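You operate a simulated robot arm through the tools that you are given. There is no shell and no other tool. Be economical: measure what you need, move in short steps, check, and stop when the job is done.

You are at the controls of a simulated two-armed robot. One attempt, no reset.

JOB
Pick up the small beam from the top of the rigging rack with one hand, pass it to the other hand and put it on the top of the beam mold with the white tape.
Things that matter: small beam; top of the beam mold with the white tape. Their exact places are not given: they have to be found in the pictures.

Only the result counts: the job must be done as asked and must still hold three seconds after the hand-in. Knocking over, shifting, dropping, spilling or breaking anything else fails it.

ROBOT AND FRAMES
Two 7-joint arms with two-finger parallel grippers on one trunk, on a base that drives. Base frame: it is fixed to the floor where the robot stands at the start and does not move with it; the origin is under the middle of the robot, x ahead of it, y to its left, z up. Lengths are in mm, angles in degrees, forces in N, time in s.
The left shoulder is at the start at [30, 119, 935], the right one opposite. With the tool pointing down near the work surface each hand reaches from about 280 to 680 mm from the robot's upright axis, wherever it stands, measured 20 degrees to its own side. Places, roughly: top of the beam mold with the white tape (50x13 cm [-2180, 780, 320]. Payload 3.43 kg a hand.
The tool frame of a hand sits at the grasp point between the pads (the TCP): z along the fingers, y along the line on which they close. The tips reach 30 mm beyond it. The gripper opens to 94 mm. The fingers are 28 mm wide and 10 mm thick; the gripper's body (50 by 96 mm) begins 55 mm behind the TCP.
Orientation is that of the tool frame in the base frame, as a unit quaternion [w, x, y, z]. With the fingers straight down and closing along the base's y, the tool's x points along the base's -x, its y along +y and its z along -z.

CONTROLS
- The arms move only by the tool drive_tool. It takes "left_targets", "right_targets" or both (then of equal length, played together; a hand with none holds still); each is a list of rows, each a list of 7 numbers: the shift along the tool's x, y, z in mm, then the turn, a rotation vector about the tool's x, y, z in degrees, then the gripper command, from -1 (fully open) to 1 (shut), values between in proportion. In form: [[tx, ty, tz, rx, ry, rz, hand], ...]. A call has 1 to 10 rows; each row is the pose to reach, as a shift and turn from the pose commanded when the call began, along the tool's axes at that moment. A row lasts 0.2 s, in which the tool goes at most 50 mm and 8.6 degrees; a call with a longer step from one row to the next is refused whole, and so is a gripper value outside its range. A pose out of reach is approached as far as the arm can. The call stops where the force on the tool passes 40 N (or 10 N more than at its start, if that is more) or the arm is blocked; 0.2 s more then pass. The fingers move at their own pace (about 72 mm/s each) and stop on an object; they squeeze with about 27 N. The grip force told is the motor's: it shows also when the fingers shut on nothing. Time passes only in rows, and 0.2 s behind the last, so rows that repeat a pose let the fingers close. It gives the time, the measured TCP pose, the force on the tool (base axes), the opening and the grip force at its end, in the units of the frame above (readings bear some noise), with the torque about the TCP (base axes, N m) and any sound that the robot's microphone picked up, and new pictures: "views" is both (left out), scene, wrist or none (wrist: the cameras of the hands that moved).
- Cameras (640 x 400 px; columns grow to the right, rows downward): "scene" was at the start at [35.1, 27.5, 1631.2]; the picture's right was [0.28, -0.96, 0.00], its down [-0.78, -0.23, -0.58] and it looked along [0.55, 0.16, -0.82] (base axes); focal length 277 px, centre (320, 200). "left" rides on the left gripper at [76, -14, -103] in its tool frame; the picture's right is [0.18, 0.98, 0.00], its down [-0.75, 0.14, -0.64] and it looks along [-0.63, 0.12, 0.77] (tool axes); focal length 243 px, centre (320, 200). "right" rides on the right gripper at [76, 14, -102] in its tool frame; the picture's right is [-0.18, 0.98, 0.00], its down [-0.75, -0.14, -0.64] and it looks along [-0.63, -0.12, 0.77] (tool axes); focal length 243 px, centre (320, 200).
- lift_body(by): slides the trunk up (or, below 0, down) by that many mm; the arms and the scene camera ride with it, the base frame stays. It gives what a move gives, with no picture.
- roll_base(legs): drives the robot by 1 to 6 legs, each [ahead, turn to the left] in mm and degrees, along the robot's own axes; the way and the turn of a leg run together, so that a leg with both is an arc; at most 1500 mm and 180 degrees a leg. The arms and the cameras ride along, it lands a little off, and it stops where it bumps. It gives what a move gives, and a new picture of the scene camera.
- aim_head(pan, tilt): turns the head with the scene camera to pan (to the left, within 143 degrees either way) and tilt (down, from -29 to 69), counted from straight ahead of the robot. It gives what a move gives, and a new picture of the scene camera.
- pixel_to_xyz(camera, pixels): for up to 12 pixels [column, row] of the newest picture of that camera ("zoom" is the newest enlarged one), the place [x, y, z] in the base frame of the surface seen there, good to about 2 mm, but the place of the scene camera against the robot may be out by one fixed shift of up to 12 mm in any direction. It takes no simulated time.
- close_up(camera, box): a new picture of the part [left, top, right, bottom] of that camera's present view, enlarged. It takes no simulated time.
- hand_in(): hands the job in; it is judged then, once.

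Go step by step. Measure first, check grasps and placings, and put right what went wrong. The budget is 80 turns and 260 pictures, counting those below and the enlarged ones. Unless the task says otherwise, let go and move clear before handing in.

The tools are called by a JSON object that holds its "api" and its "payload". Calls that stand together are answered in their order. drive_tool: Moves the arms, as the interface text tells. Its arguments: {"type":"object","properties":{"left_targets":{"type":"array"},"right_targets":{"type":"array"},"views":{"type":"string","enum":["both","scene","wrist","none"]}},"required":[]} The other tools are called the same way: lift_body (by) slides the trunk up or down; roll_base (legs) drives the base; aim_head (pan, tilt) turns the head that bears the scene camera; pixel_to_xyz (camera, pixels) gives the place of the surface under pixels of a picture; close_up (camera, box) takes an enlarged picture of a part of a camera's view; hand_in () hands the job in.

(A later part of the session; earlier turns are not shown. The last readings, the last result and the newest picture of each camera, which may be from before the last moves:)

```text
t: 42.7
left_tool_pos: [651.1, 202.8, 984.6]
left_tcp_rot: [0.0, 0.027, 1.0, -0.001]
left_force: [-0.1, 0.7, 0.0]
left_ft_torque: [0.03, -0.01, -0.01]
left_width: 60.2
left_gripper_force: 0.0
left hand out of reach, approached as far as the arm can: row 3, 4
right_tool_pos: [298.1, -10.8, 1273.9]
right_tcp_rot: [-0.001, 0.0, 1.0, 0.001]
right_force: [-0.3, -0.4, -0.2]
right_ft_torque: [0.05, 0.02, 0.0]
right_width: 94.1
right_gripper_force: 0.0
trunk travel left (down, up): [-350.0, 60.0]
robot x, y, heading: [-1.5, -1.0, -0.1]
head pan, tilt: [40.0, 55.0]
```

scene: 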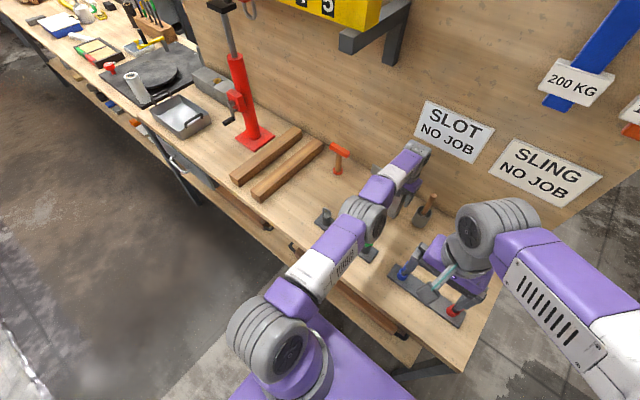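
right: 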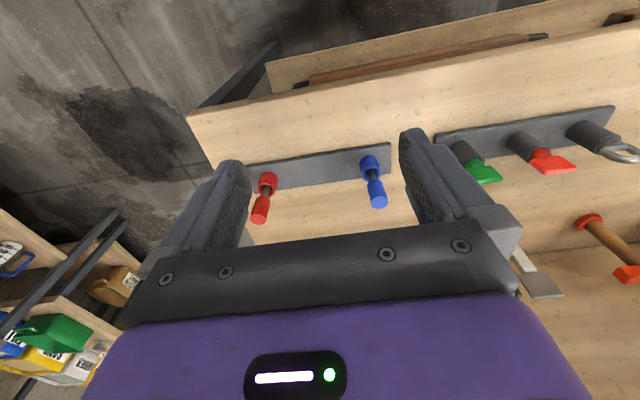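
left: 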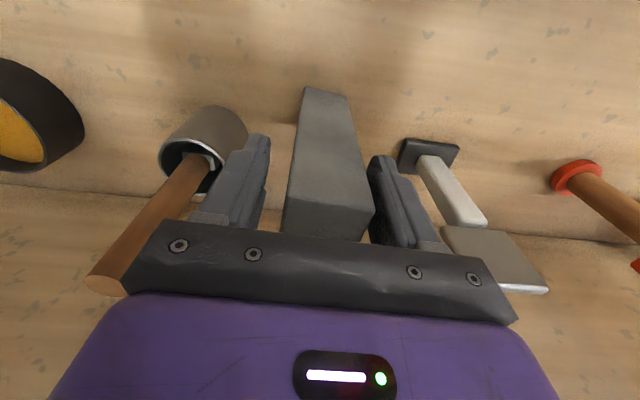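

The block is between the fingers. I shift 3 mm in y, close and hold.

{"api": "drive_tool", "payload": {"left_targets": [[0, 3, 0, 0, 0, 0, -0.28], [0, 3, 0, 0, 0, 0, 0.4], [0, 3, 0, 0, 0, 0, 1], [0, 3, 0, 0, 0, 0, 1], [0, 3, 0, 0, 0, 0, 1]]}}

{"api": "drive_tool", "payload": {"left_targets": [[0, 0, -30, 0, 0, 0, 1], [0, 0, -70, 0, 0, 0, 1], [0, 0, -110, 0, 0, 0, 1]]}}

```text
t: 43.9
left_tool_pos: [651.3, 204.6, 984.1]
left_tcp_rot: [-0.001, 0.026, 1.0, 0.0]
left_force: [0.5, -0.7, -0.3]
left_ft_torque: [-0.04, -0.13, -0.03]
left_width: 44.4
left_gripper_force: 26.7
right_tool_pos: [296.7, -13.2, 1274.3]
right_tcp_rot: [0.0, 0.0, 1.0, 0.0]
right_force: [0.2, -0.6, -0.3]
right_ft_torque: [-0.01, 0.0, -0.01]
right_width: 94.1
right_gripper_force: 0.2
trunk travel left (down, up): [-350.0, 60.0]
robot x, y, heading: [-2.3, 3.1, 0.1]
head pan, tilt: [40.0, 55.0]
```

scene: 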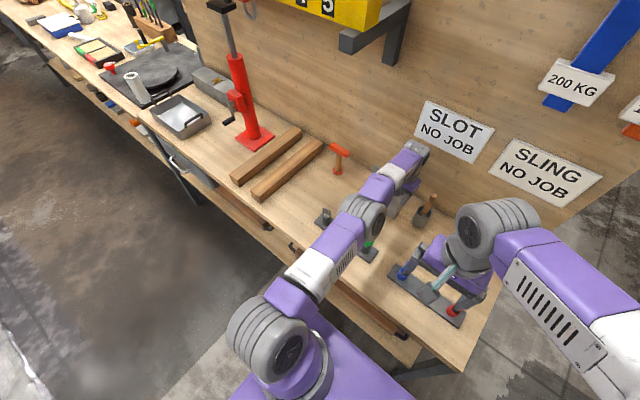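
left: 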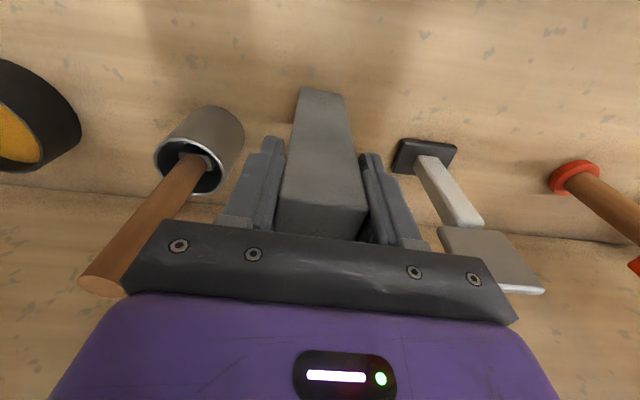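

```text
t: 44.7
left_tool_pos: [647.4, 204.3, 1096.1]
left_tcp_rot: [-0.002, 0.025, 1.0, 0.001]
left_force: [0.4, 0.2, -5.1]
left_ft_torque: [-0.01, 0.05, -0.01]
left_width: 44.5
left_gripper_force: 27.1
left hand out of reach, approached as far as the arm can: row 3
right_tool_pos: [297.2, -12.2, 1273.8]
right_tcp_rot: [0.001, -0.001, 1.0, 0.0]
right_force: [0.8, -0.3, -0.5]
right_ft_torque: [-0.01, -0.01, 0.01]
right_width: 94.2
right_gripper_force: 0.1
trunk travel left (down, up): [-350.0, 60.0]
robot x, y, heading: [-1.9, 0.9, 0.1]
head pan, tilt: [40.0, 55.0]
```

scene: 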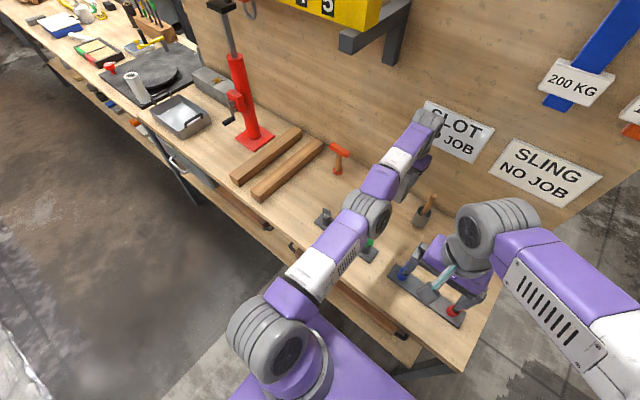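
left: 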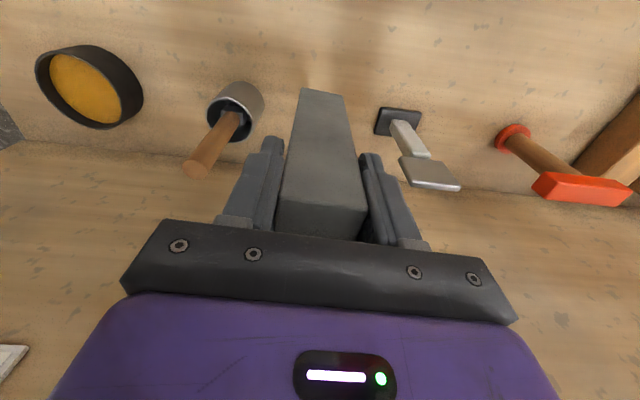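

Grip firm; the force change of 5 N (≈0.52 kg) fits a concrete beam. I lift and draw it back to the handover place ahead of the robot.

{"api": "drive_tool", "payload": {"left_targets": [[10, 0, -40, 0, 0, 0, 1], [25, -10, -75, 0, 0, 0, 1], [45, -35, -104, 0, 0, 0, 1], [65, -65, -104, 0, 0, 0, 1], [85, -97, -104, 0, 0, 0, 1], [100, -129, -104, 0, 0, -3, 1], [100, -129, -104, 0, 0, -3, 1]], "right_targets": [[0, -12, 0, 0, 0, 0, -1], [0, -24, 0, 0, 0, 0, -1], [0, -36, 0, 0, 0, 0, -1], [0, -48, 0, 0, 0, 0, -1], [0, -60, 0, 0, 0, 0, -1], [0, -72, 0, 0, 0, 0, -1], [0, -84, 0, 0, 0, 0, -1]]}}

```text
t: 46.3
left_tool_pos: [611.4, 69.2, 1217.2]
left_tcp_rot: [-0.001, 0.0, 1.0, 0.0]
left_force: [0.3, 1.0, -5.8]
left_ft_torque: [-0.04, 0.02, 0.02]
left_width: 44.3
left_gripper_force: 26.9
left hand out of reach, approached as far as the arm can: row 1, 2, 3, 4, 5, 6, 7
right_tool_pos: [297.3, -92.6, 1275.5]
right_tcp_rot: [-0.001, 0.0, 1.0, -0.001]
right_force: [0.0, 0.1, 0.4]
right_ft_torque: [-0.03, -0.04, -0.02]
right_width: 94.2
right_gripper_force: 0.0
trunk travel left (down, up): [-350.0, 60.0]
robot x, y, heading: [-2.3, -3.6, 0.1]
head pan, tilt: [40.0, 55.0]
```

scene: 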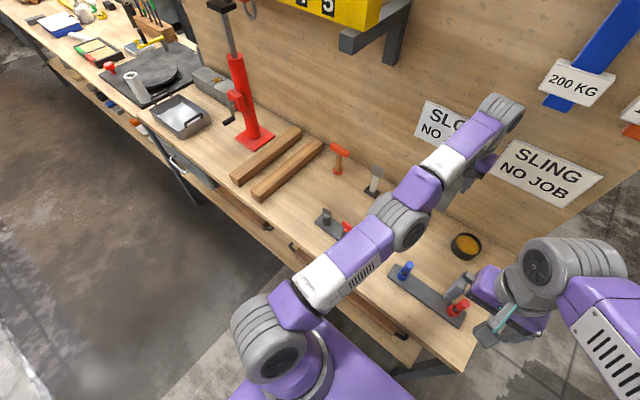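
right: 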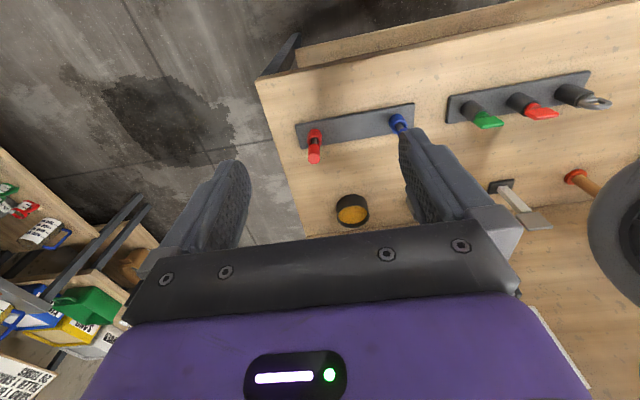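
left: 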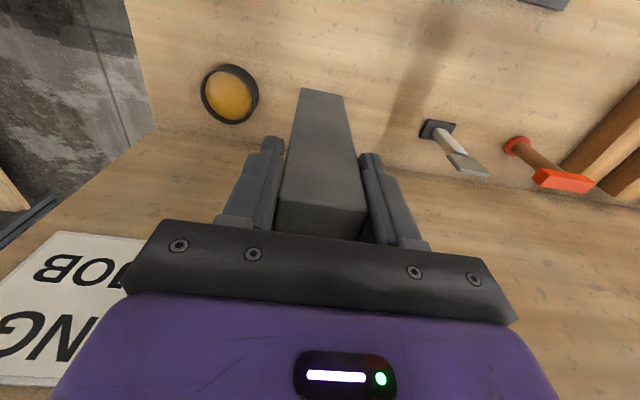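

The commanded pose had run ahead of reach; the hand is at (611,69,1217). I pull it back a further ~100.

{"api": "drive_tool", "payload": {"left_targets": [[40, 5, 0, 0, 0, 0, 1], [80, 10, 0, 0, 0, 0, 1], [115, 10, 0, 0, 0, 0, 1], [115, 10, 0, 0, 0, 0, 1]], "views": "none"}}

```text
t: 47.3
left_tool_pos: [596.7, 53.7, 1254.6]
left_tcp_rot: [0.0, 0.0, 1.0, 0.0]
left_force: [-0.6, 0.7, -5.3]
left_ft_torque: [-0.03, 0.08, 0.04]
left_width: 44.3
left_gripper_force: 27.1
left hand out of reach, approached as far as the arm can: row 1, 2, 3, 4
right_tool_pos: [297.9, -94.4, 1275.9]
right_tcp_rot: [0.0, 0.0, 1.0, 0.001]
right_force: [-0.1, 0.6, 0.0]
right_ft_torque: [-0.03, -0.02, -0.01]
right_width: 94.0
right_gripper_force: 0.2
trunk travel left (down, up): [-350.0, 60.0]
robot x, y, heading: [-0.7, -0.8, -0.1]
head pan, tilt: [40.0, 55.0]
```

The reading doesn't match my command; I hold one step and see where it settles.

{"api": "drive_tool", "payload": {"left_targets": [[0, 0, 0, 0, 0, 0, 1], [0, 0, 0, 0, 0, 0, 1]]}}

```text
t: 47.9
left_tool_pos: [596.9, 53.7, 1253.6]
left_tcp_rot: [0.0, 0.0, 1.0, 0.0]
left_force: [-0.1, 0.0, -6.3]
left_ft_torque: [0.01, 0.05, 0.01]
left_width: 44.5
left_gripper_force: 27.0
right_tool_pos: [298.7, -93.9, 1275.5]
right_tcp_rot: [0.0, 0.0, 1.0, -0.001]
right_force: [-0.4, 1.1, 1.2]
right_ft_torque: [-0.02, 0.01, 0.01]
right_width: 94.2
right_gripper_force: 0.1
trunk travel left (down, up): [-350.0, 60.0]
robot x, y, heading: [-2.0, 2.1, -0.1]
head pan, tilt: [40.0, 55.0]
```

scene: 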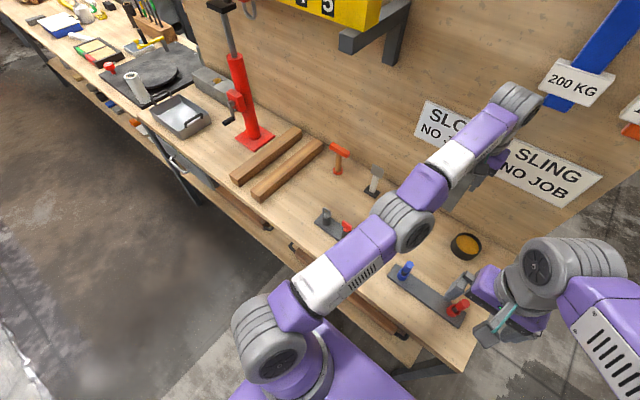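
left: 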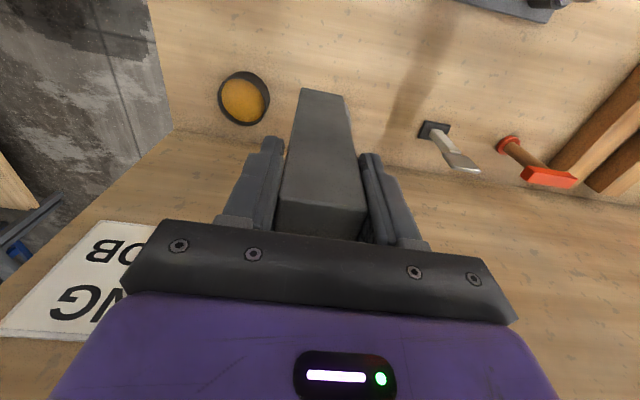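

It now counts its actual pose as commanded; the arm is nearly straight. I step back and down in small steps.

{"api": "drive_tool", "payload": {"left_targets": [[10, 3, 15, 0, 0, 0, 1], [25, 6, 30, 0, 0, 0, 1], [45, 10, 45, 0, 0, 0, 1], [65, 15, 55, 0, 0, 0, 1]], "views": "none"}}

```text
t: 48.9
left_tool_pos: [603.9, 52.9, 1232.3]
left_tcp_rot: [-0.001, 0.001, 1.0, 0.0]
left_force: [-0.5, 0.3, -6.1]
left_ft_torque: [0.0, 0.03, 0.01]
left_width: 44.5
left_gripper_force: 26.5
left hand out of reach, approached as far as the arm can: row 1, 2, 3, 4
right_tool_pos: [297.6, -93.6, 1274.6]
right_tcp_rot: [0.0, 0.0, 1.0, 0.0]
right_force: [-0.7, 1.2, -0.1]
right_ft_torque: [-0.01, -0.01, -0.01]
right_width: 93.8
right_gripper_force: 0.1
trunk travel left (down, up): [-350.0, 60.0]
robot x, y, heading: [1.9, 2.8, -0.1]
head pan, tilt: [40.0, 55.0]
```

The arm sits at its straight-elbow limit. Going straight down worked before, so I descend 100 first (block bottom stays ~1000, clear) and then draw back.

{"api": "drive_tool", "payload": {"left_targets": [[0, 0, 40, 0, 0, 0, 1], [0, 0, 80, 0, 0, 0, 1], [0, 0, 110, 0, 0, 0, 1], [20, 0, 110, 0, 0, 0, 1], [50, 0, 110, 0, 0, 0, 1], [80, 5, 110, 0, 0, 0, 1], [80, 5, 110, 0, 0, 0, 1]], "views": "scene"}}

```text
t: 50.5
left_tool_pos: [626.2, 37.3, 1137.2]
left_tcp_rot: [-0.001, 0.0, 1.0, 0.0]
left_force: [0.6, 0.1, -5.8]
left_ft_torque: [-0.03, 0.03, -0.04]
left_width: 44.2
left_gripper_force: 27.2
left hand out of reach, approached as far as the arm can: row 1, 2, 3, 4, 5, 6, 7
right_tool_pos: [296.7, -94.4, 1275.2]
right_tcp_rot: [0.0, -0.001, 1.0, 0.0]
right_force: [-0.5, -0.7, -0.2]
right_ft_torque: [-0.01, 0.0, -0.01]
right_width: 94.1
right_gripper_force: 0.0
trunk travel left (down, up): [-350.0, 60.0]
robot x, y, heading: [-0.2, 0.3, -0.0]
head pan, tilt: [40.0, 55.0]
```

scene: 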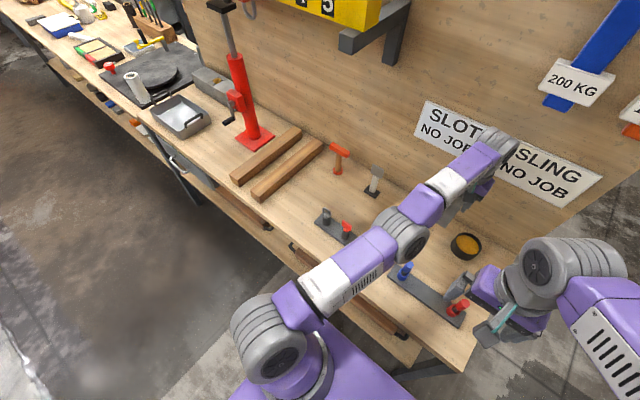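

It slides along its reach limit. I raise the trunk 40 (as a lift preceded the earlier free motion), then move back and toward +y in one call.

{"api": "lift_body", "payload": {"by": 50}}

{"api": "drive_tool", "payload": {"left_targets": [[0, 0, 40, 0, 0, 0, 1], [40, 20, 50, 0, 0, 0, 1], [80, 50, 50, 0, 0, 0, 1], [80, 50, 50, 0, 0, 0, 1]], "views": "none"}}

```text
t: 51.4
left_tool_pos: [626.4, 37.8, 1187.6]
left_tcp_rot: [-0.001, 0.0, 1.0, 0.0]
left_force: [-0.6, 0.1, -5.5]
left_ft_torque: [-0.01, 0.06, 0.03]
left_width: 44.4
left_gripper_force: 27.1
right_tool_pos: [296.8, -95.1, 1325.7]
right_tcp_rot: [0.0, 0.0, 1.0, 0.0]
right_force: [0.2, -0.5, 0.3]
right_ft_torque: [0.01, 0.01, -0.05]
right_width: 94.0
right_gripper_force: 0.0
trunk travel left (down, up): [-400.0, 10.0]
robot x, y, heading: [0.4, 1.5, 0.2]
head pan, tilt: [40.0, 55.0]
```

```text
t: 52.4
left_tool_pos: [637.9, 66.2, 1151.1]
left_tcp_rot: [-0.001, 0.0, 1.0, 0.001]
left_force: [-0.4, -2.0, -5.4]
left_ft_torque: [0.02, 0.05, -0.03]
left_width: 44.2
left_gripper_force: 26.7
left hand out of reach, approached as far as the arm can: row 1, 2, 3, 4
right_tool_pos: [297.3, -94.4, 1325.8]
right_tcp_rot: [0.0, 0.001, 1.0, -0.001]
right_force: [-0.5, 0.4, -0.2]
right_ft_torque: [-0.01, 0.01, 0.0]
right_width: 93.9
right_gripper_force: 0.0
trunk travel left (down, up): [-400.0, 10.0]
robot x, y, heading: [-4.3, -0.5, 0.2]
head pan, tilt: [40.0, 55.0]
```

Tangential moves work, radial ones don't. I try a much larger inward command to force the elbow to bend.

{"api": "drive_tool", "payload": {"left_targets": [[45, 0, 0, 0, 0, 0, 1], [90, 0, 0, 0, 0, 0, 1], [135, 0, 0, 0, 0, 0, 1], [180, 0, 0, 0, 0, 0, 1], [225, 0, 0, 0, 0, 0, 1], [270, 0, 0, 0, 0, 0, 1]], "views": "scene"}}

```text
t: 53.8
left_tool_pos: [625.6, 28.5, 1181.5]
left_tcp_rot: [-0.002, 0.0, 1.0, 0.0]
left_force: [0.1, -1.2, -6.2]
left_ft_torque: [0.01, 0.07, 0.0]
left_width: 44.2
left_gripper_force: 27.1
left hand out of reach, approached as far as the arm can: row 1, 2, 3, 4, 5, 6
right_tool_pos: [296.9, -94.3, 1326.0]
right_tcp_rot: [0.0, 0.0, 1.0, 0.001]
right_force: [-1.4, 0.0, 0.0]
right_ft_torque: [0.02, 0.01, 0.01]
right_width: 93.9
right_gripper_force: 0.0
trunk travel left (down, up): [-400.0, 10.0]
robot x, y, heading: [-2.1, 4.9, -0.1]
head pan, tilt: [40.0, 55.0]
```

scene: 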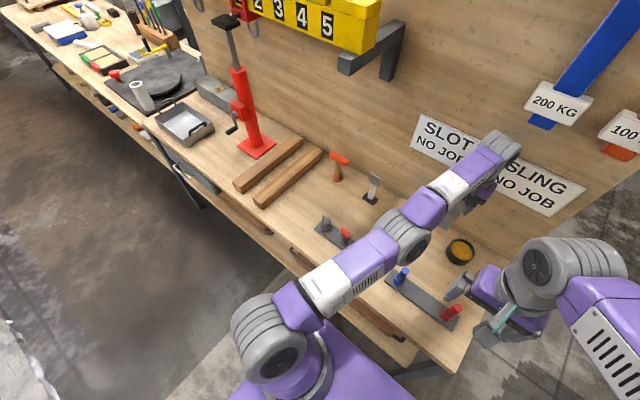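

Perhaps the elbow crossed straight to its other stop. I command outward past straight, then inward again.

{"api": "drive_tool", "payload": {"left_targets": [[-30, 0, 0, 0, 0, 0, 1], [-60, 0, 0, 0, 0, 0, 1], [-60, 0, 20, 0, 0, 0, 1], [-30, 0, 20, 0, 0, 0, 1], [0, 0, 20, 0, 0, 0, 1], [40, 0, 20, 0, 0, 0, 1], [80, 0, 20, 0, 0, 0, 1]], "views": "none"}}

```text
t: 55.4
left_tool_pos: [617.7, -0.0, 1182.4]
left_tcp_rot: [-0.001, 0.0, 1.0, 0.001]
left_force: [-0.5, -0.5, -5.4]
left_ft_torque: [0.01, 0.08, -0.03]
left_width: 44.4
left_gripper_force: 26.7
left hand out of reach, approached as far as the arm can: row 1, 2, 3, 4, 5, 6, 7
right_tool_pos: [297.9, -95.4, 1325.4]
right_tcp_rot: [0.0, 0.001, 1.0, -0.001]
right_force: [0.1, -0.2, 0.0]
right_ft_torque: [0.0, -0.03, 0.0]
right_width: 94.1
right_gripper_force: 0.0
trunk travel left (down, up): [-400.0, 10.0]
robot x, y, heading: [-0.5, -2.7, -0.2]
head pan, tilt: [40.0, 55.0]
```

The left arm remains stuck straight, but it holds the beam well at (618,0,1182). I can do the handover here: the right hand turns to point forward and comes to the beam from the robot's side.

{"api": "drive_tool", "payload": {"right_targets": [[-15, 4, 20, 0, -8.5, 0, -1], [-30, 8, 40, 0, -17, 0, -1], [-45, 12, 60, 0, -25.5, 0, -1], [-60, 16, 80, 0, -34, 0, -1], [-75, 20, 100, 0, -42.5, 0, -1], [-90, 24, 120, 0, -51, 0, -1], [-105, 28, 140, 0, -59.5, 0, -1], [-120, 32, 160, 0, -68, 0, -1], [-135, 35, 180, 0, -76.5, 0, -1], [-150, 35, 200, 0, -85, 0, -1]], "views": "both"}}

{"api": "aim_head", "payload": {"pan": 0, "tilt": 45}}

```text
t: 57.6
left_tool_pos: [618.5, 2.1, 1181.3]
left_tcp_rot: [-0.002, 0.0, 1.0, 0.001]
left_force: [0.0, 0.6, -5.5]
left_ft_torque: [0.0, 0.02, 0.0]
left_width: 44.6
left_gripper_force: 27.1
right_tool_pos: [447.3, -59.1, 1124.2]
right_tcp_rot: [0.675, 0.0, 0.737, 0.001]
right_force: [0.1, 0.5, 1.1]
right_ft_torque: [0.01, -0.01, -0.01]
right_width: 94.1
right_gripper_force: 0.1
right hand out of reach, approached as far as the arm can: row 6, 7, 8
trunk travel left (down, up): [-400.0, 10.0]
robot x, y, heading: [1.7, -4.2, -0.2]
head pan, tilt: [40.0, 55.0]
```

scene: 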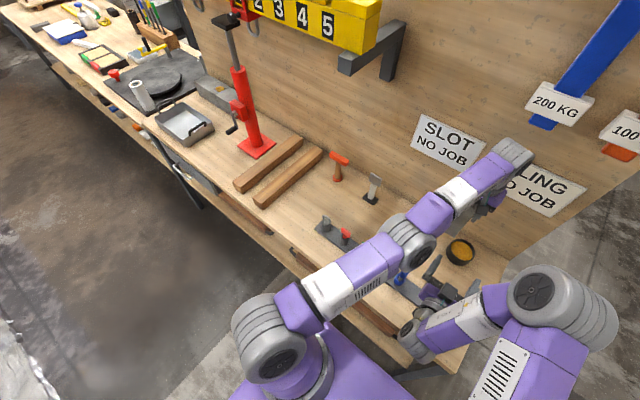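
right: 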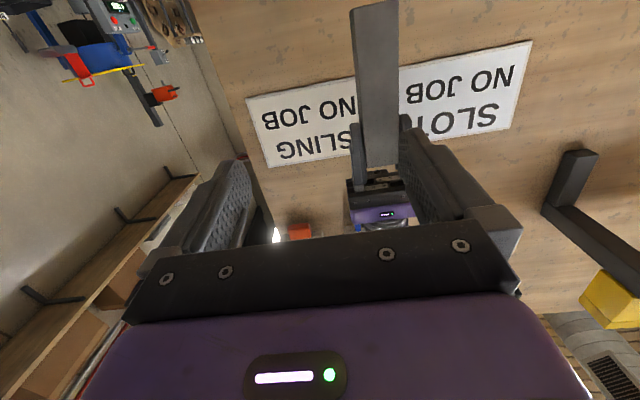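

```text
t: 58.7
left_tool_pos: [616.5, 1.0, 1181.4]
left_tcp_rot: [-0.002, 0.0, 1.0, 0.0]
left_force: [0.2, 0.8, -6.0]
left_ft_torque: [-0.04, 0.05, 0.0]
left_width: 44.3
left_gripper_force: 26.9
right_tool_pos: [447.7, -60.2, 1125.9]
right_tcp_rot: [0.675, 0.0, 0.738, 0.0]
right_force: [0.1, 0.5, 0.3]
right_ft_torque: [-0.01, 0.01, 0.03]
right_width: 94.2
right_gripper_force: 0.0
trunk travel left (down, up): [-400.0, 10.0]
robot x, y, heading: [2.8, 4.5, 0.4]
head pan, tilt: [0.0, 45.0]
```

scene: 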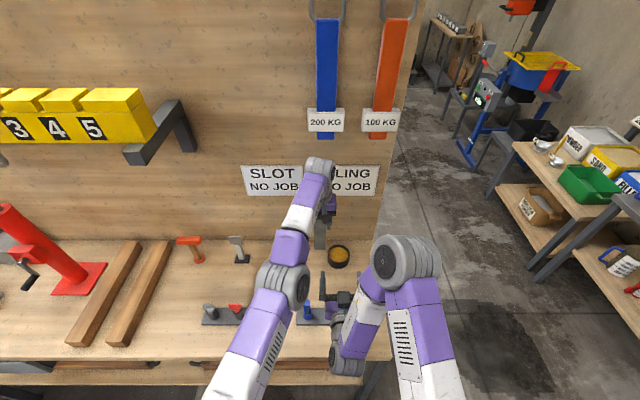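

The right camera sees the beam hanging at (375,85) between/above the fingers. I measure its faces there.

{"api": "pixel_to_xyz", "payload": {"camera": "right", "pixels": [[356, 60], [393, 60], [375, 60], [375, 120], [375, 12], [362, 150], [388, 150], [375, 185]]}}

```text
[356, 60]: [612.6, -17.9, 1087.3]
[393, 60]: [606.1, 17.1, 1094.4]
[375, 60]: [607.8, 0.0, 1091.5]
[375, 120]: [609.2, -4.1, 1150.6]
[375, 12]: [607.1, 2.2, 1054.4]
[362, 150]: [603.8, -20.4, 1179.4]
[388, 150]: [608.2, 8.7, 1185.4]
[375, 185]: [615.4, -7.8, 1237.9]
```

Beam faces: x≈609–649, y≈±20, z 1048–1208. I centre the right hand at y=0, level it, and slide forward to x≈622.

{"api": "drive_tool", "payload": {"right_targets": [[-1, 30, 10, 0, -2.5, 0, -1], [-2, 59, 25, 0, -5, 0, -1], [-5, 60, 60, 0, -5, 0, -1], [-9, 60, 100, 0, -5, 0, -1], [-12, 60, 140, 0, -5, 0, -1], [-15, 60, 174, 0, -5, 0, -1], [-15, 60, 174, 0, -5, 0, -1]], "views": "both"}}

```text
t: 60.3
left_tool_pos: [617.4, 0.0, 1181.5]
left_tcp_rot: [0.0, 0.0, 1.0, -0.001]
left_force: [0.9, 1.3, -6.3]
left_ft_torque: [-0.02, 0.06, 0.0]
left_width: 44.5
left_gripper_force: 26.8
right_tool_pos: [623.5, -0.2, 1126.6]
right_tcp_rot: [0.707, 0.0, 0.707, 0.0]
right_force: [0.1, 0.1, 0.0]
right_ft_torque: [0.0, 0.0, 0.0]
right_width: 93.8
right_gripper_force: 0.0
trunk travel left (down, up): [-400.0, 10.0]
robot x, y, heading: [-1.2, 0.4, -0.1]
head pan, tilt: [0.0, 45.0]
```

scene: 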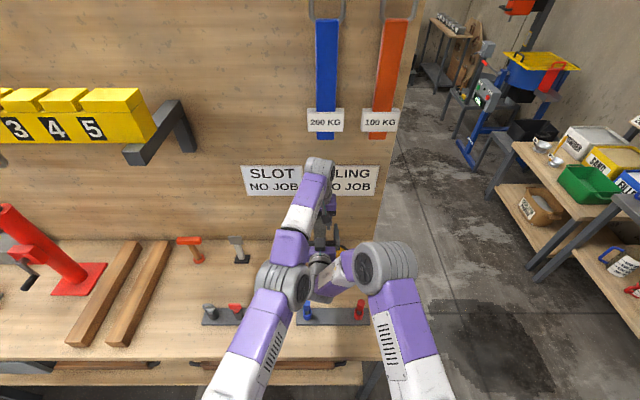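
right: 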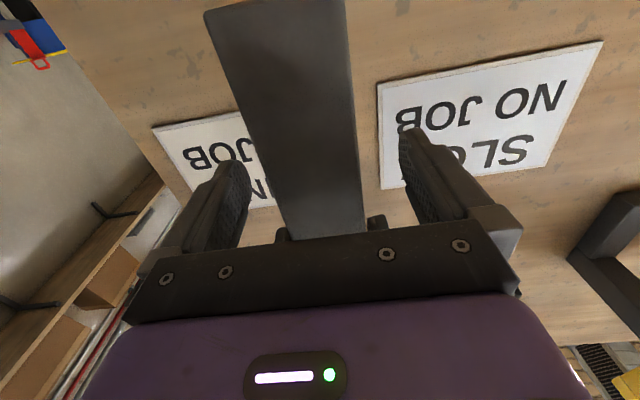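

The beam (≈(300,120)) stands centred between the right fingers. I close the right hand.

{"api": "drive_tool", "payload": {"right_targets": [[0, 0, 0, 0, 0, 0, 0], [0, 0, 0, 0, 0, 0, 1], [0, 0, 0, 0, 0, 0, 1], [0, 0, 0, 0, 0, 0, 1], [0, 0, 0, 0, 0, 0, 1]], "views": "wrist"}}

```text
t: 61.5
left_tool_pos: [617.4, 0.0, 1182.3]
left_tcp_rot: [-0.002, 0.0, 1.0, 0.0]
left_force: [-1.7, -4.2, -4.8]
left_ft_torque: [-0.22, 0.0, 0.05]
left_width: 44.4
left_gripper_force: 26.7
right_tool_pos: [624.2, 0.3, 1126.6]
right_tcp_rot: [0.707, -0.001, 0.707, 0.0]
right_force: [2.4, 3.1, -0.1]
right_ft_torque: [0.03, 0.15, -0.07]
right_width: 44.4
right_gripper_force: 27.0
trunk travel left (down, up): [-400.0, 10.0]
robot x, y, heading: [-0.6, 1.0, -0.1]
head pan, tilt: [0.0, 45.0]
```

right: 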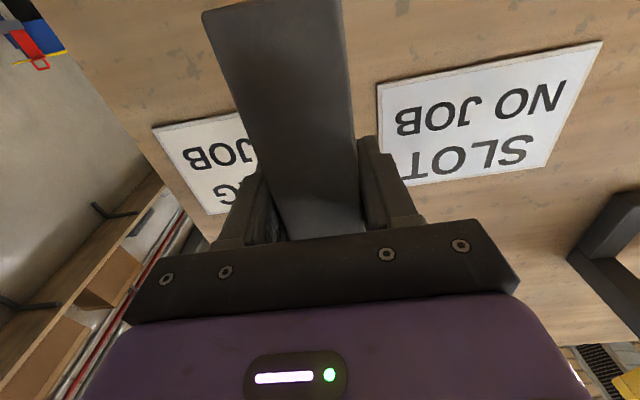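

Both hands hold. I open the left hand, then lower the right by 70 to draw the beam out of it, then back.

{"api": "drive_tool", "payload": {"left_targets": [[0, 0, 0, 0, 0, 0, -0.3], [0, 0, 0, 0, 0, 0, -1], [0, 0, 0, 0, 0, 0, -1], [0, 0, 0, 0, 0, 0, -1], [0, 0, 0, 0, 0, 0, -1], [0, 0, 0, 0, 0, 0, -1], [0, 0, 0, 0, 0, 0, -1], [0, 0, 0, 0, 0, 0, -1]], "right_targets": [[0, 0, 0, 0, 0, 0, 1], [0, 0, 0, 0, 0, 0, 1], [0, 0, 0, 0, 0, 0, 1], [20, 0, 0, 0, 0, 0, 1], [45, 0, 0, 0, 0, 0, 1], [70, 0, 0, 0, 0, 0, 1], [70, 0, -45, 0, 0, 0, 1], [70, 0, -90, 0, 0, 0, 1]], "views": "both"}}

```text
t: 63.3
left_tool_pos: [617.3, 1.7, 1182.6]
left_tcp_rot: [-0.001, 0.0, 1.0, 0.0]
left_force: [-0.4, -0.2, 0.4]
left_ft_torque: [-0.01, -0.01, -0.02]
left_width: 94.0
left_gripper_force: 0.1
right_tool_pos: [533.4, -0.2, 1056.9]
right_tcp_rot: [0.707, 0.001, 0.707, -0.001]
right_force: [0.4, 0.1, -0.3]
right_ft_torque: [0.02, 0.03, 0.01]
right_width: 44.2
right_gripper_force: 26.8
trunk travel left (down, up): [-400.0, 10.0]
robot x, y, heading: [2.2, -2.6, 0.1]
head pan, tilt: [0.0, 45.0]
```

scene: 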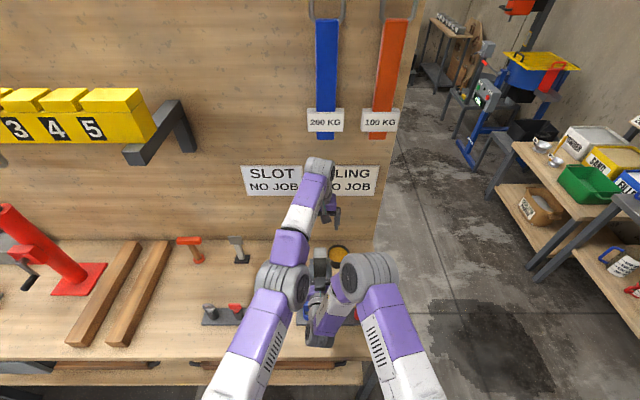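
right: 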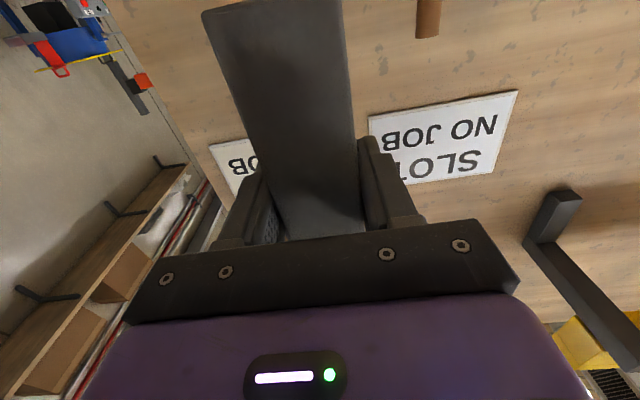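
left: 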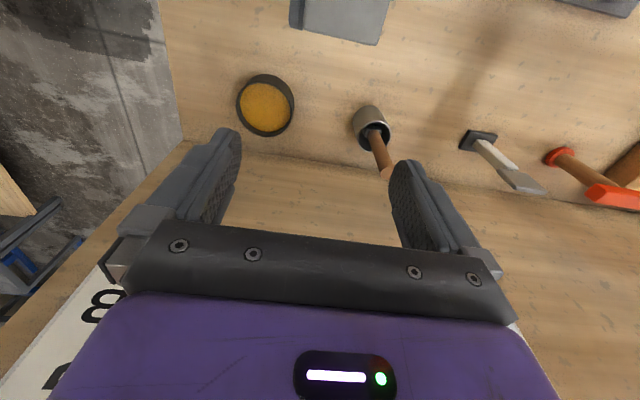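

The beam is now in the right hand, the left is free. I draw the right hand back and up, then drive straight back from the bench.

{"api": "drive_tool", "payload": {"right_targets": [[-20, -15, -30, 0, 0, 0, 1], [-40, -30, -60, 0, 0, 0, 1], [-60, -45, -80, 0, 0, 0, 1], [-70, -60, -90, 0, 0, 0, 1]], "views": "none"}}

{"api": "roll_base", "payload": {"legs": [[-500, 0]]}}

```text
t: 64.3
left_tool_pos: [617.3, -0.2, 1183.3]
left_tcp_rot: [-0.001, 0.0, 1.0, 0.0]
left_force: [1.1, 0.9, 0.1]
left_ft_torque: [0.04, 0.02, 0.01]
left_width: 93.8
left_gripper_force: 0.1
right_tool_pos: [442.1, -59.2, 1125.4]
right_tcp_rot: [0.707, 0.0, 0.707, 0.0]
right_force: [0.3, 0.1, 0.6]
right_ft_torque: [-0.01, 0.01, 0.02]
right_width: 44.2
right_gripper_force: 27.0
trunk travel left (down, up): [-400.0, 10.0]
robot x, y, heading: [4.8, -4.1, -0.1]
head pan, tilt: [0.0, 45.0]
```

```text
t: 67.2
left_tool_pos: [119.3, 0.8, 1182.7]
left_tcp_rot: [-0.001, 0.0, 1.0, 0.0]
left_force: [-0.5, 0.1, 0.5]
left_ft_torque: [0.01, 0.02, 0.0]
left_width: 94.2
left_gripper_force: 0.2
right_tool_pos: [-54.4, -57.7, 1124.1]
right_tcp_rot: [0.707, 0.0, 0.707, 0.0]
right_force: [-1.0, 0.1, 0.9]
right_ft_torque: [0.04, 0.02, 0.0]
right_width: 44.3
right_gripper_force: 27.2
trunk travel left (down, up): [-400.0, 10.0]
robot x, y, heading: [-497.9, -0.2, 0.2]
head pan, tilt: [0.0, 45.0]
```

scene: 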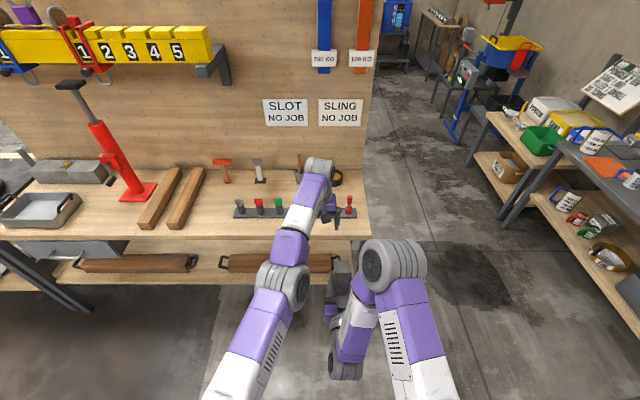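

The base moved back cleanly. I check the beam in the right hand and try to unstick the left by pitching its tool forward while pulling back.

{"api": "drive_tool", "payload": {"left_targets": [[20, 20, 0, 0, -8, 0, -1], [40, 40, 0, 0, -16, 0, -1], [60, 60, 0, 0, -24, 0, -1], [80, 80, 0, 0, -32, 0, -1], [100, 100, 0, 0, -40, 0, -1], [120, 120, 0, 0, -48, 0, -1]], "views": "both"}}

{"api": "close_up", "payload": {"camera": "right", "box": [160, 0, 480, 250]}}

```text
t: 68.6
left_tool_pos: [292.0, 80.3, 1244.7]
left_tcp_rot: [0.406, -0.001, 0.914, 0.0]
left_force: [0.2, -0.4, 0.2]
left_ft_torque: [0.02, 0.0, -0.05]
left_width: 93.9
left_gripper_force: 0.0
left hand out of reach, approached as far as the arm can: row 1, 2, 3, 4, 5, 6
right_tool_pos: [-52.8, -57.2, 1124.6]
right_tcp_rot: [0.707, -0.001, 0.708, 0.0]
right_force: [0.0, -0.1, 0.7]
right_ft_torque: [0.0, -0.01, -0.01]
right_width: 44.1
right_gripper_force: 27.3
trunk travel left (down, up): [-400.0, 10.0]
robot x, y, heading: [-496.2, 2.7, -0.1]
head pan, tilt: [0.0, 45.0]
```

scene: 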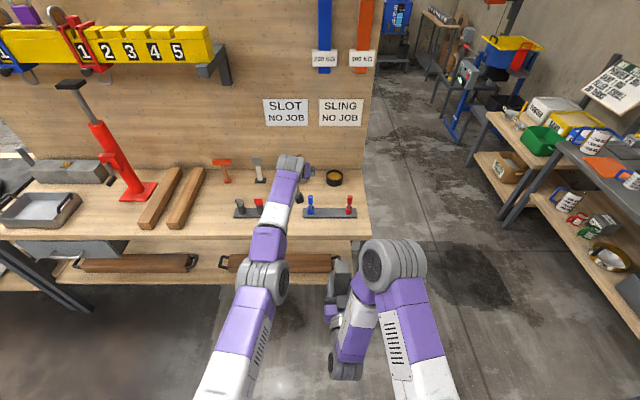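
left: 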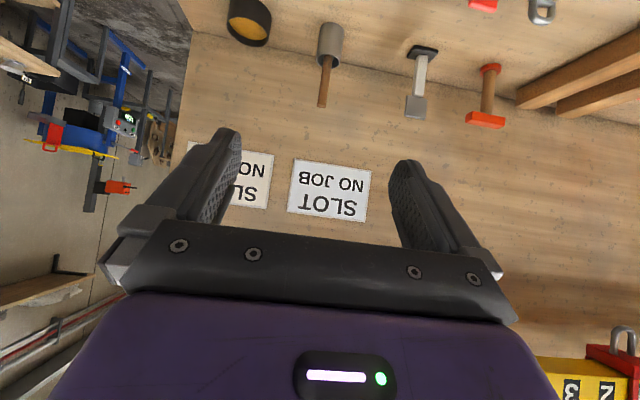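

```text
1.60 times, centred on (320, 125) of right
```

zoom: 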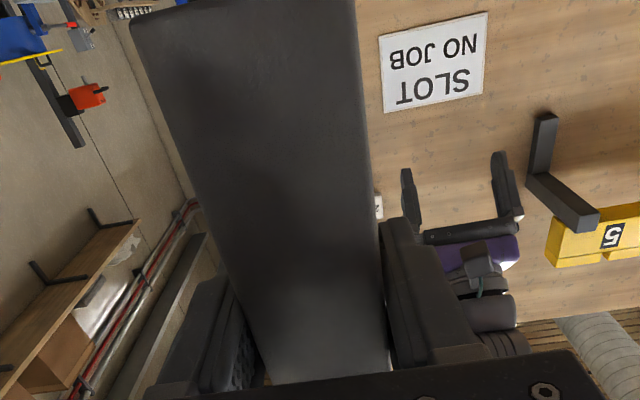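

The beam is well held. The left arm only pitches; I raise it upward so it is out of the way, keeping it clear, and bring it nearer.

{"api": "drive_tool", "payload": {"left_targets": [[-20, 10, -40, 0, 0, 0, -1], [-40, 20, -80, 0, 0, 0, -1], [-60, 30, -120, 0, 0, 0, -1], [-80, 40, -160, 0, 0, 0, -1], [-100, 50, -200, 0, 0, 0, -1], [-119, 60, -241, 0, 0, 0, -1], [-119, 60, -260, 0, 0, 0, -1]], "views": "scene"}}

```text
t: 70.2
left_tool_pos: [184.4, 134.0, 1515.6]
left_tcp_rot: [0.405, 0.0, 0.915, 0.001]
left_force: [-0.4, 0.7, 0.0]
left_ft_torque: [-0.02, 0.0, -0.04]
left_width: 94.1
left_gripper_force: 0.1
left hand out of reach, approached as far as the arm can: row 1, 2, 3, 4, 5, 6, 7
right_tool_pos: [-53.3, -58.9, 1123.7]
right_tcp_rot: [0.707, 0.0, 0.708, 0.0]
right_force: [-0.1, -0.6, -0.7]
right_ft_torque: [-0.01, 0.02, 0.0]
right_width: 44.5
right_gripper_force: 27.1
trunk travel left (down, up): [-400.0, 10.0]
robot x, y, heading: [-495.1, -1.0, -0.1]
head pan, tilt: [0.0, 45.0]
```

scene: 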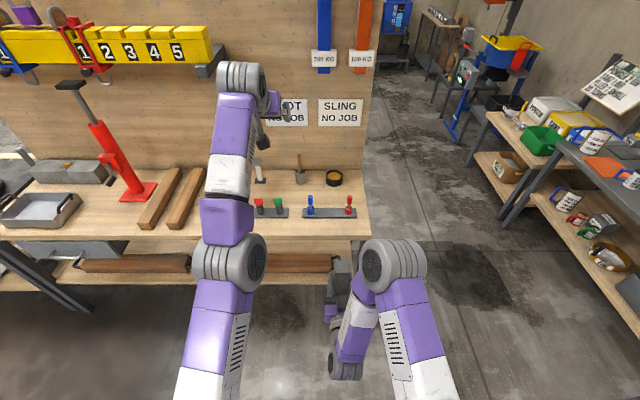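

I try once more to fold the left arm inward from this raised pose.

{"api": "drive_tool", "payload": {"left_targets": [[45, 0, -14, 0, 0, 0, -1], [90, 0, -28, 0, 0, 0, -1], [135, 0, -42, 0, 0, 0, -1], [180, 0, -56, 0, 0, 0, -1], [225, 0, -70, 0, 0, 0, -1], [270, 0, -84, 0, 0, 0, -1]], "views": "none"}}

{"api": "drive_tool", "payload": {"left_targets": [[0, 0, 0, 0, 0, 0, -1]], "views": "scene"}}

```text
t: 71.6
left_tool_pos: [156.6, 110.5, 1542.7]
left_tcp_rot: [0.404, -0.001, 0.915, 0.002]
left_force: [-0.6, -0.4, 0.2]
left_ft_torque: [0.01, -0.02, -0.03]
left_width: 93.9
left_gripper_force: 0.1
left hand out of reach, approached as far as the arm can: row 1, 2, 3, 4, 5, 6
right_tool_pos: [-56.3, -59.5, 1125.7]
right_tcp_rot: [0.707, 0.001, 0.707, 0.0]
right_force: [0.5, 0.4, 0.7]
right_ft_torque: [0.01, 0.04, 0.04]
right_width: 44.6
right_gripper_force: 27.0
trunk travel left (down, up): [-400.0, 10.0]
robot x, y, heading: [-498.4, 3.0, -0.1]
head pan, tilt: [0.0, 45.0]
```

```text
t: 72.0
left_tool_pos: [159.5, 111.6, 1540.6]
left_tcp_rot: [0.405, 0.0, 0.914, 0.001]
left_force: [-0.2, -0.3, 0.4]
left_ft_torque: [0.02, 0.04, 0.0]
left_width: 94.0
left_gripper_force: 0.1
right_tool_pos: [-54.7, -57.9, 1123.8]
right_tcp_rot: [0.707, -0.001, 0.707, 0.001]
right_force: [-0.6, 0.9, 0.4]
right_ft_torque: [0.04, -0.01, 0.02]
right_width: 44.3
right_gripper_force: 27.4
trunk travel left (down, up): [-400.0, 10.0]
robot x, y, heading: [-499.7, 3.0, 0.0]
head pan, tilt: [0.0, 45.0]
```

scene: 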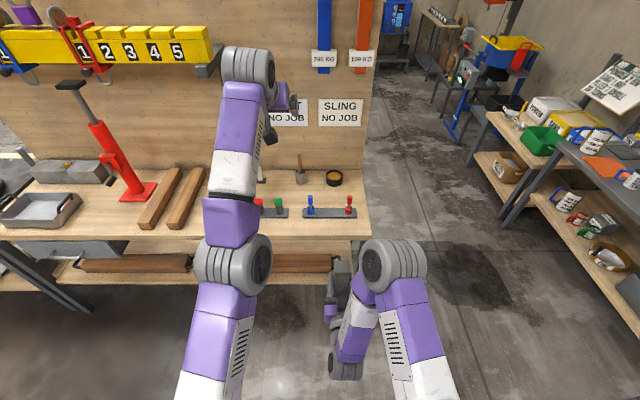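

The left arm stays straight but out of the way, pointing ahead and up. I turn the right hand to point down, so the beam lies level.

{"api": "drive_tool", "payload": {"right_targets": [[2, -7, -6, 0, 8.5, 0, 1], [4, -14, -12, 0, 17, 0, 1], [6, -21, -18, 0, 25.5, 0, 1], [8, -28, -24, 0, 34, 0, 1], [10, -35, -30, 0, 42.5, 0, 1], [12, -42, -36, 0, 51, 0, 1], [14, -49, -42, 0, 59.5, 0, 1], [16, -56, -48, 0, 68, 0, 1], [18, -63, -54, 0, 76.5, 0, 1], [20, -70, -60, 0, 85, 0, 1]], "views": "none"}}

{"api": "drive_tool", "payload": {"right_targets": [[0, 0, 0, 0, 5, 0, 1], [0, 0, 0, 0, 5, 0, 1]], "views": "wrist"}}

{"api": "roll_base", "payload": {"legs": [[0, 100]]}}

{"api": "aim_head", "payload": {"pan": 50, "tilt": 35}}

```text
t: 74.2
left_tool_pos: [157.9, 111.3, 1543.1]
left_tcp_rot: [0.403, 0.0, 0.915, 0.001]
left_force: [0.0, -0.6, -0.5]
left_ft_torque: [0.01, -0.01, -0.01]
left_width: 94.1
left_gripper_force: 0.0
right_tool_pos: [-113.3, -129.0, 1104.6]
right_tcp_rot: [0.043, 0.0, 0.999, 0.001]
right_force: [0.0, -0.6, -0.3]
right_ft_torque: [0.03, -0.02, 0.0]
right_width: 44.3
right_gripper_force: 26.9
right hand out of reach, approached as far as the arm can: row 3, 4
trunk travel left (down, up): [-400.0, 10.0]
robot x, y, heading: [-499.0, -3.8, 0.1]
head pan, tilt: [0.0, 45.0]
```

```text
t: 74.8
left_tool_pos: [157.2, 111.0, 1542.9]
left_tcp_rot: [0.404, 0.0, 0.915, 0.0]
left_force: [-0.4, -0.1, 0.4]
left_ft_torque: [-0.02, 0.01, -0.01]
left_width: 93.7
left_gripper_force: 0.0
right_tool_pos: [-114.2, -128.0, 1104.9]
right_tcp_rot: [-0.001, -0.002, 1.0, 0.0]
right_force: [0.5, 0.0, 0.0]
right_ft_torque: [-0.01, -0.01, 0.0]
right_width: 44.5
right_gripper_force: 27.4
trunk travel left (down, up): [-400.0, 10.0]
robot x, y, heading: [-497.7, -0.1, 0.2]
head pan, tilt: [0.0, 45.0]
```

right: 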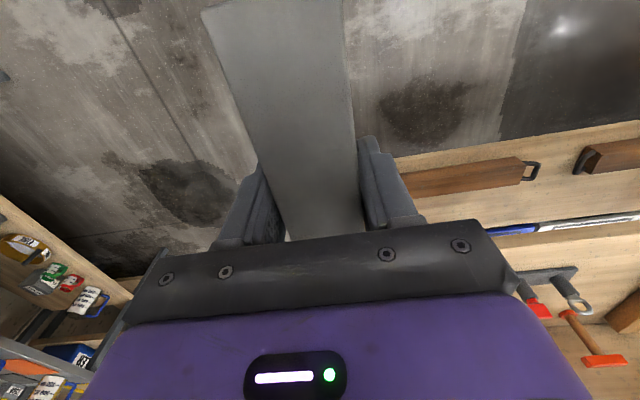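

```text
t: 79.4
left_tool_pos: [-711.1, 628.9, 1544.2]
left_tcp_rot: [-0.262, 0.696, -0.593, -0.308]
left_force: [-0.1, 0.3, 0.1]
left_ft_torque: [-0.01, 0.01, -0.04]
left_width: 94.1
left_gripper_force: 0.1
right_tool_pos: [-431.2, 396.3, 1104.5]
right_tcp_rot: [0.0, 0.761, -0.649, 0.0]
right_force: [-0.4, 0.4, 0.3]
right_ft_torque: [0.0, -0.01, 0.0]
right_width: 44.3
right_gripper_force: 27.3
trunk travel left (down, up): [-400.0, 10.0]
robot x, y, heading: [-496.6, -2.4, 99.3]
head pan, tilt: [0.0, 45.0]
```

scene: 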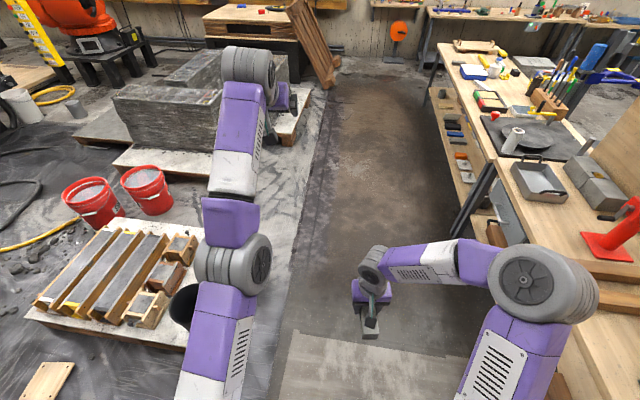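

```text
t: 80.5
left_tool_pos: [-710.2, 629.3, 1542.7]
left_tcp_rot: [-0.262, 0.696, -0.594, -0.308]
left_force: [-0.1, 0.1, 0.2]
left_ft_torque: [0.0, 0.0, -0.01]
left_width: 94.1
left_gripper_force: 0.0
right_tool_pos: [-431.0, 397.9, 1104.8]
right_tcp_rot: [0.0, 0.761, -0.648, 0.0]
right_force: [0.0, 0.9, 0.0]
right_ft_torque: [0.02, 0.01, 0.03]
right_width: 44.7
right_gripper_force: 26.8
trunk travel left (down, up): [-400.0, 10.0]
robot x, y, heading: [-498.3, -0.3, 99.3]
head pan, tilt: [50.0, 35.0]
```

scene: 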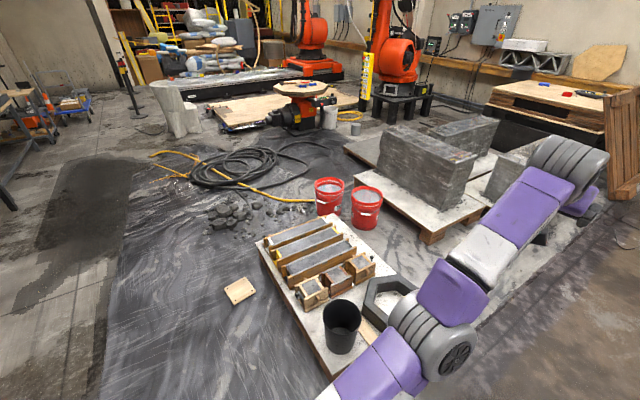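

Clear view of the pallet now. I enlarge the molds and measure.

{"api": "close_up", "payload": {"camera": "scene", "box": [240, 200, 400, 300]}}

{"api": "pixel_to_xyz", "payload": {"camera": "scene", "pixels": [[258, 243], [330, 375], [352, 230], [240, 290], [328, 195], [365, 205], [273, 239], [322, 215], [268, 235], [325, 224], [220, 215], [342, 310]]}}

```text
4.00 times, centred on (320, 250) of scene
```

zoom: 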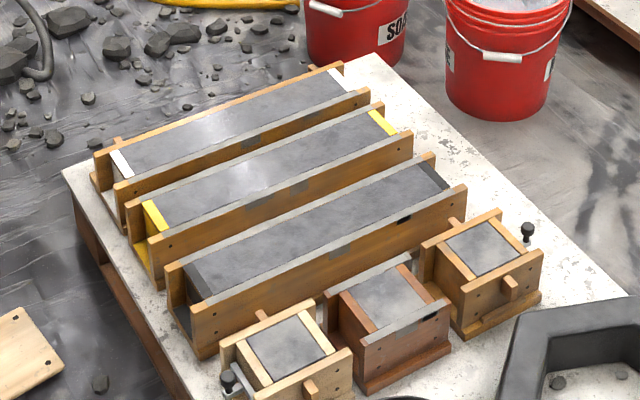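

```text
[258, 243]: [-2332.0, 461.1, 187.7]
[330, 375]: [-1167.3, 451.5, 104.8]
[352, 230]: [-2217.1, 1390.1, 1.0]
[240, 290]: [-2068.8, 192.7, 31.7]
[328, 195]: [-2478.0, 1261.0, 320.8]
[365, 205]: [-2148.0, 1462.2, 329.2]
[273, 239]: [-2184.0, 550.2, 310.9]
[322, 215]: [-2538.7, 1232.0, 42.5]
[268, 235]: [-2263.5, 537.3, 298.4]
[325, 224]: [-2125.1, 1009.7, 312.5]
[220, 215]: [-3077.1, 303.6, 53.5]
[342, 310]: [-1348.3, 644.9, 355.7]
```

{"api": "pixel_to_xyz", "payload": {"camera": "zoom", "pixels": [[121, 163], [340, 85], [230, 125], [215, 115], [240, 137], [110, 150], [240, 148], [300, 122], [170, 145], [300, 100], [105, 195], [70, 172]]}}

```text
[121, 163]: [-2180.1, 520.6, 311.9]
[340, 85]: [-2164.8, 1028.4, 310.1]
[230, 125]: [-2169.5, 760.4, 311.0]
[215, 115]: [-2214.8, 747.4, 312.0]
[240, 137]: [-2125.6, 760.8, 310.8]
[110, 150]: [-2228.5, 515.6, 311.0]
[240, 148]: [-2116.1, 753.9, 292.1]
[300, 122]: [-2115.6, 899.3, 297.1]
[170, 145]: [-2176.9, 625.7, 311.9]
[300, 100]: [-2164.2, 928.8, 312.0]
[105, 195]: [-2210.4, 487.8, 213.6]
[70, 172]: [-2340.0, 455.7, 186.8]
```

The white-tape mold top is flat at z≈311: x −2235…−2115, y 515…1030. A wooden plate lies on the floor near (−2070,190), so I need its extent and my base's footprint.

{"api": "pixel_to_xyz", "payload": {"camera": "scene", "pixels": [[225, 289], [241, 277], [256, 291], [236, 305], [272, 262], [290, 305], [215, 240], [230, 222], [250, 205], [160, 152], [215, 200], [140, 230]]}}

{"api": "aim_head", "payload": {"pan": 0, "tilt": 69}}

{"api": "aim_head", "payload": {"pan": 70, "tilt": 69}}

```text
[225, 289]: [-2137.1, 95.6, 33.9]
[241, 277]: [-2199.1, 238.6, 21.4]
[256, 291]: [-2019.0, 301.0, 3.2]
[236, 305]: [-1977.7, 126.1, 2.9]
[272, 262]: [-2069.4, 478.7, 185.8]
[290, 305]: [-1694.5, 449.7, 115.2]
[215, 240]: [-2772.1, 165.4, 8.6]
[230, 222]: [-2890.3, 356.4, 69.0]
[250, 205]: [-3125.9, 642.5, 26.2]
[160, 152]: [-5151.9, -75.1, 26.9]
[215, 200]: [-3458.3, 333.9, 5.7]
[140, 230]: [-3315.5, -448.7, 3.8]
```

```text
t: 81.7
left_tool_pos: [-711.5, 630.2, 1542.8]
left_tcp_rot: [-0.261, 0.697, -0.593, -0.308]
left_force: [0.0, -0.1, 0.4]
left_ft_torque: [0.01, 0.02, 0.0]
left_width: 94.2
left_gripper_force: 0.1
right_tool_pos: [-430.8, 398.1, 1104.9]
right_tcp_rot: [0.0, 0.761, -0.649, 0.0]
right_force: [0.3, 0.3, -0.1]
right_ft_torque: [0.0, 0.01, -0.02]
right_width: 44.4
right_gripper_force: 27.1
trunk travel left (down, up): [-400.0, 10.0]
robot x, y, heading: [-497.1, 0.7, 99.2]
head pan, tilt: [0.0, 68.8]
```

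scene: 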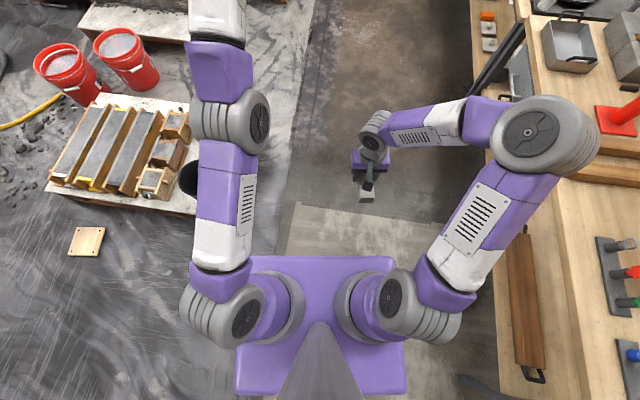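

```text
t: 83.1
left_tool_pos: [-711.0, 629.6, 1542.3]
left_tcp_rot: [-0.261, 0.696, -0.593, -0.308]
left_force: [0.1, 0.3, -0.1]
left_ft_torque: [-0.02, 0.01, 0.03]
left_width: 94.1
left_gripper_force: 0.1
right_tool_pos: [-430.1, 398.0, 1105.3]
right_tcp_rot: [0.0, 0.761, -0.649, 0.001]
right_force: [0.0, -0.1, -0.4]
right_ft_torque: [-0.03, -0.01, 0.0]
right_width: 44.5
right_gripper_force: 27.4
trunk travel left (down, up): [-400.0, 10.0]
robot x, y, heading: [-494.2, -2.5, 99.4]
head pan, tilt: [70.0, 68.8]
```

scene: 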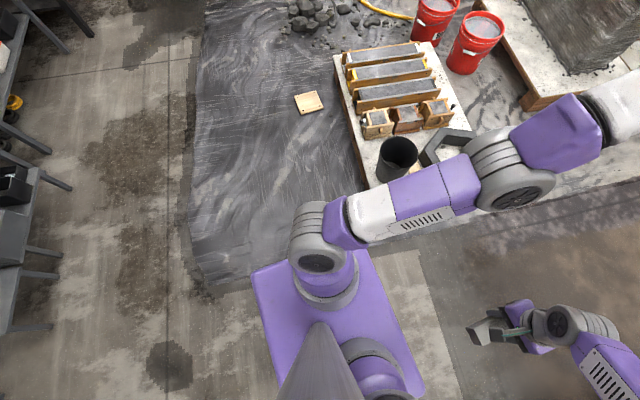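

{"api": "pixel_to_xyz", "payload": {"camera": "scene", "pixels": [[257, 272], [363, 253], [420, 388], [280, 380], [253, 262], [390, 300], [285, 262]]}}

```text
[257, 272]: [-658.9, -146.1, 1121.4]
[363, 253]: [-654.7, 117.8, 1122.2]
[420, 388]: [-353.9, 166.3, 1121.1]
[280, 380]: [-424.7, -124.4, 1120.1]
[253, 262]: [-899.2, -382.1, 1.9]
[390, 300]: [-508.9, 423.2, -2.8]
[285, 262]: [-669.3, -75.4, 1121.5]
```

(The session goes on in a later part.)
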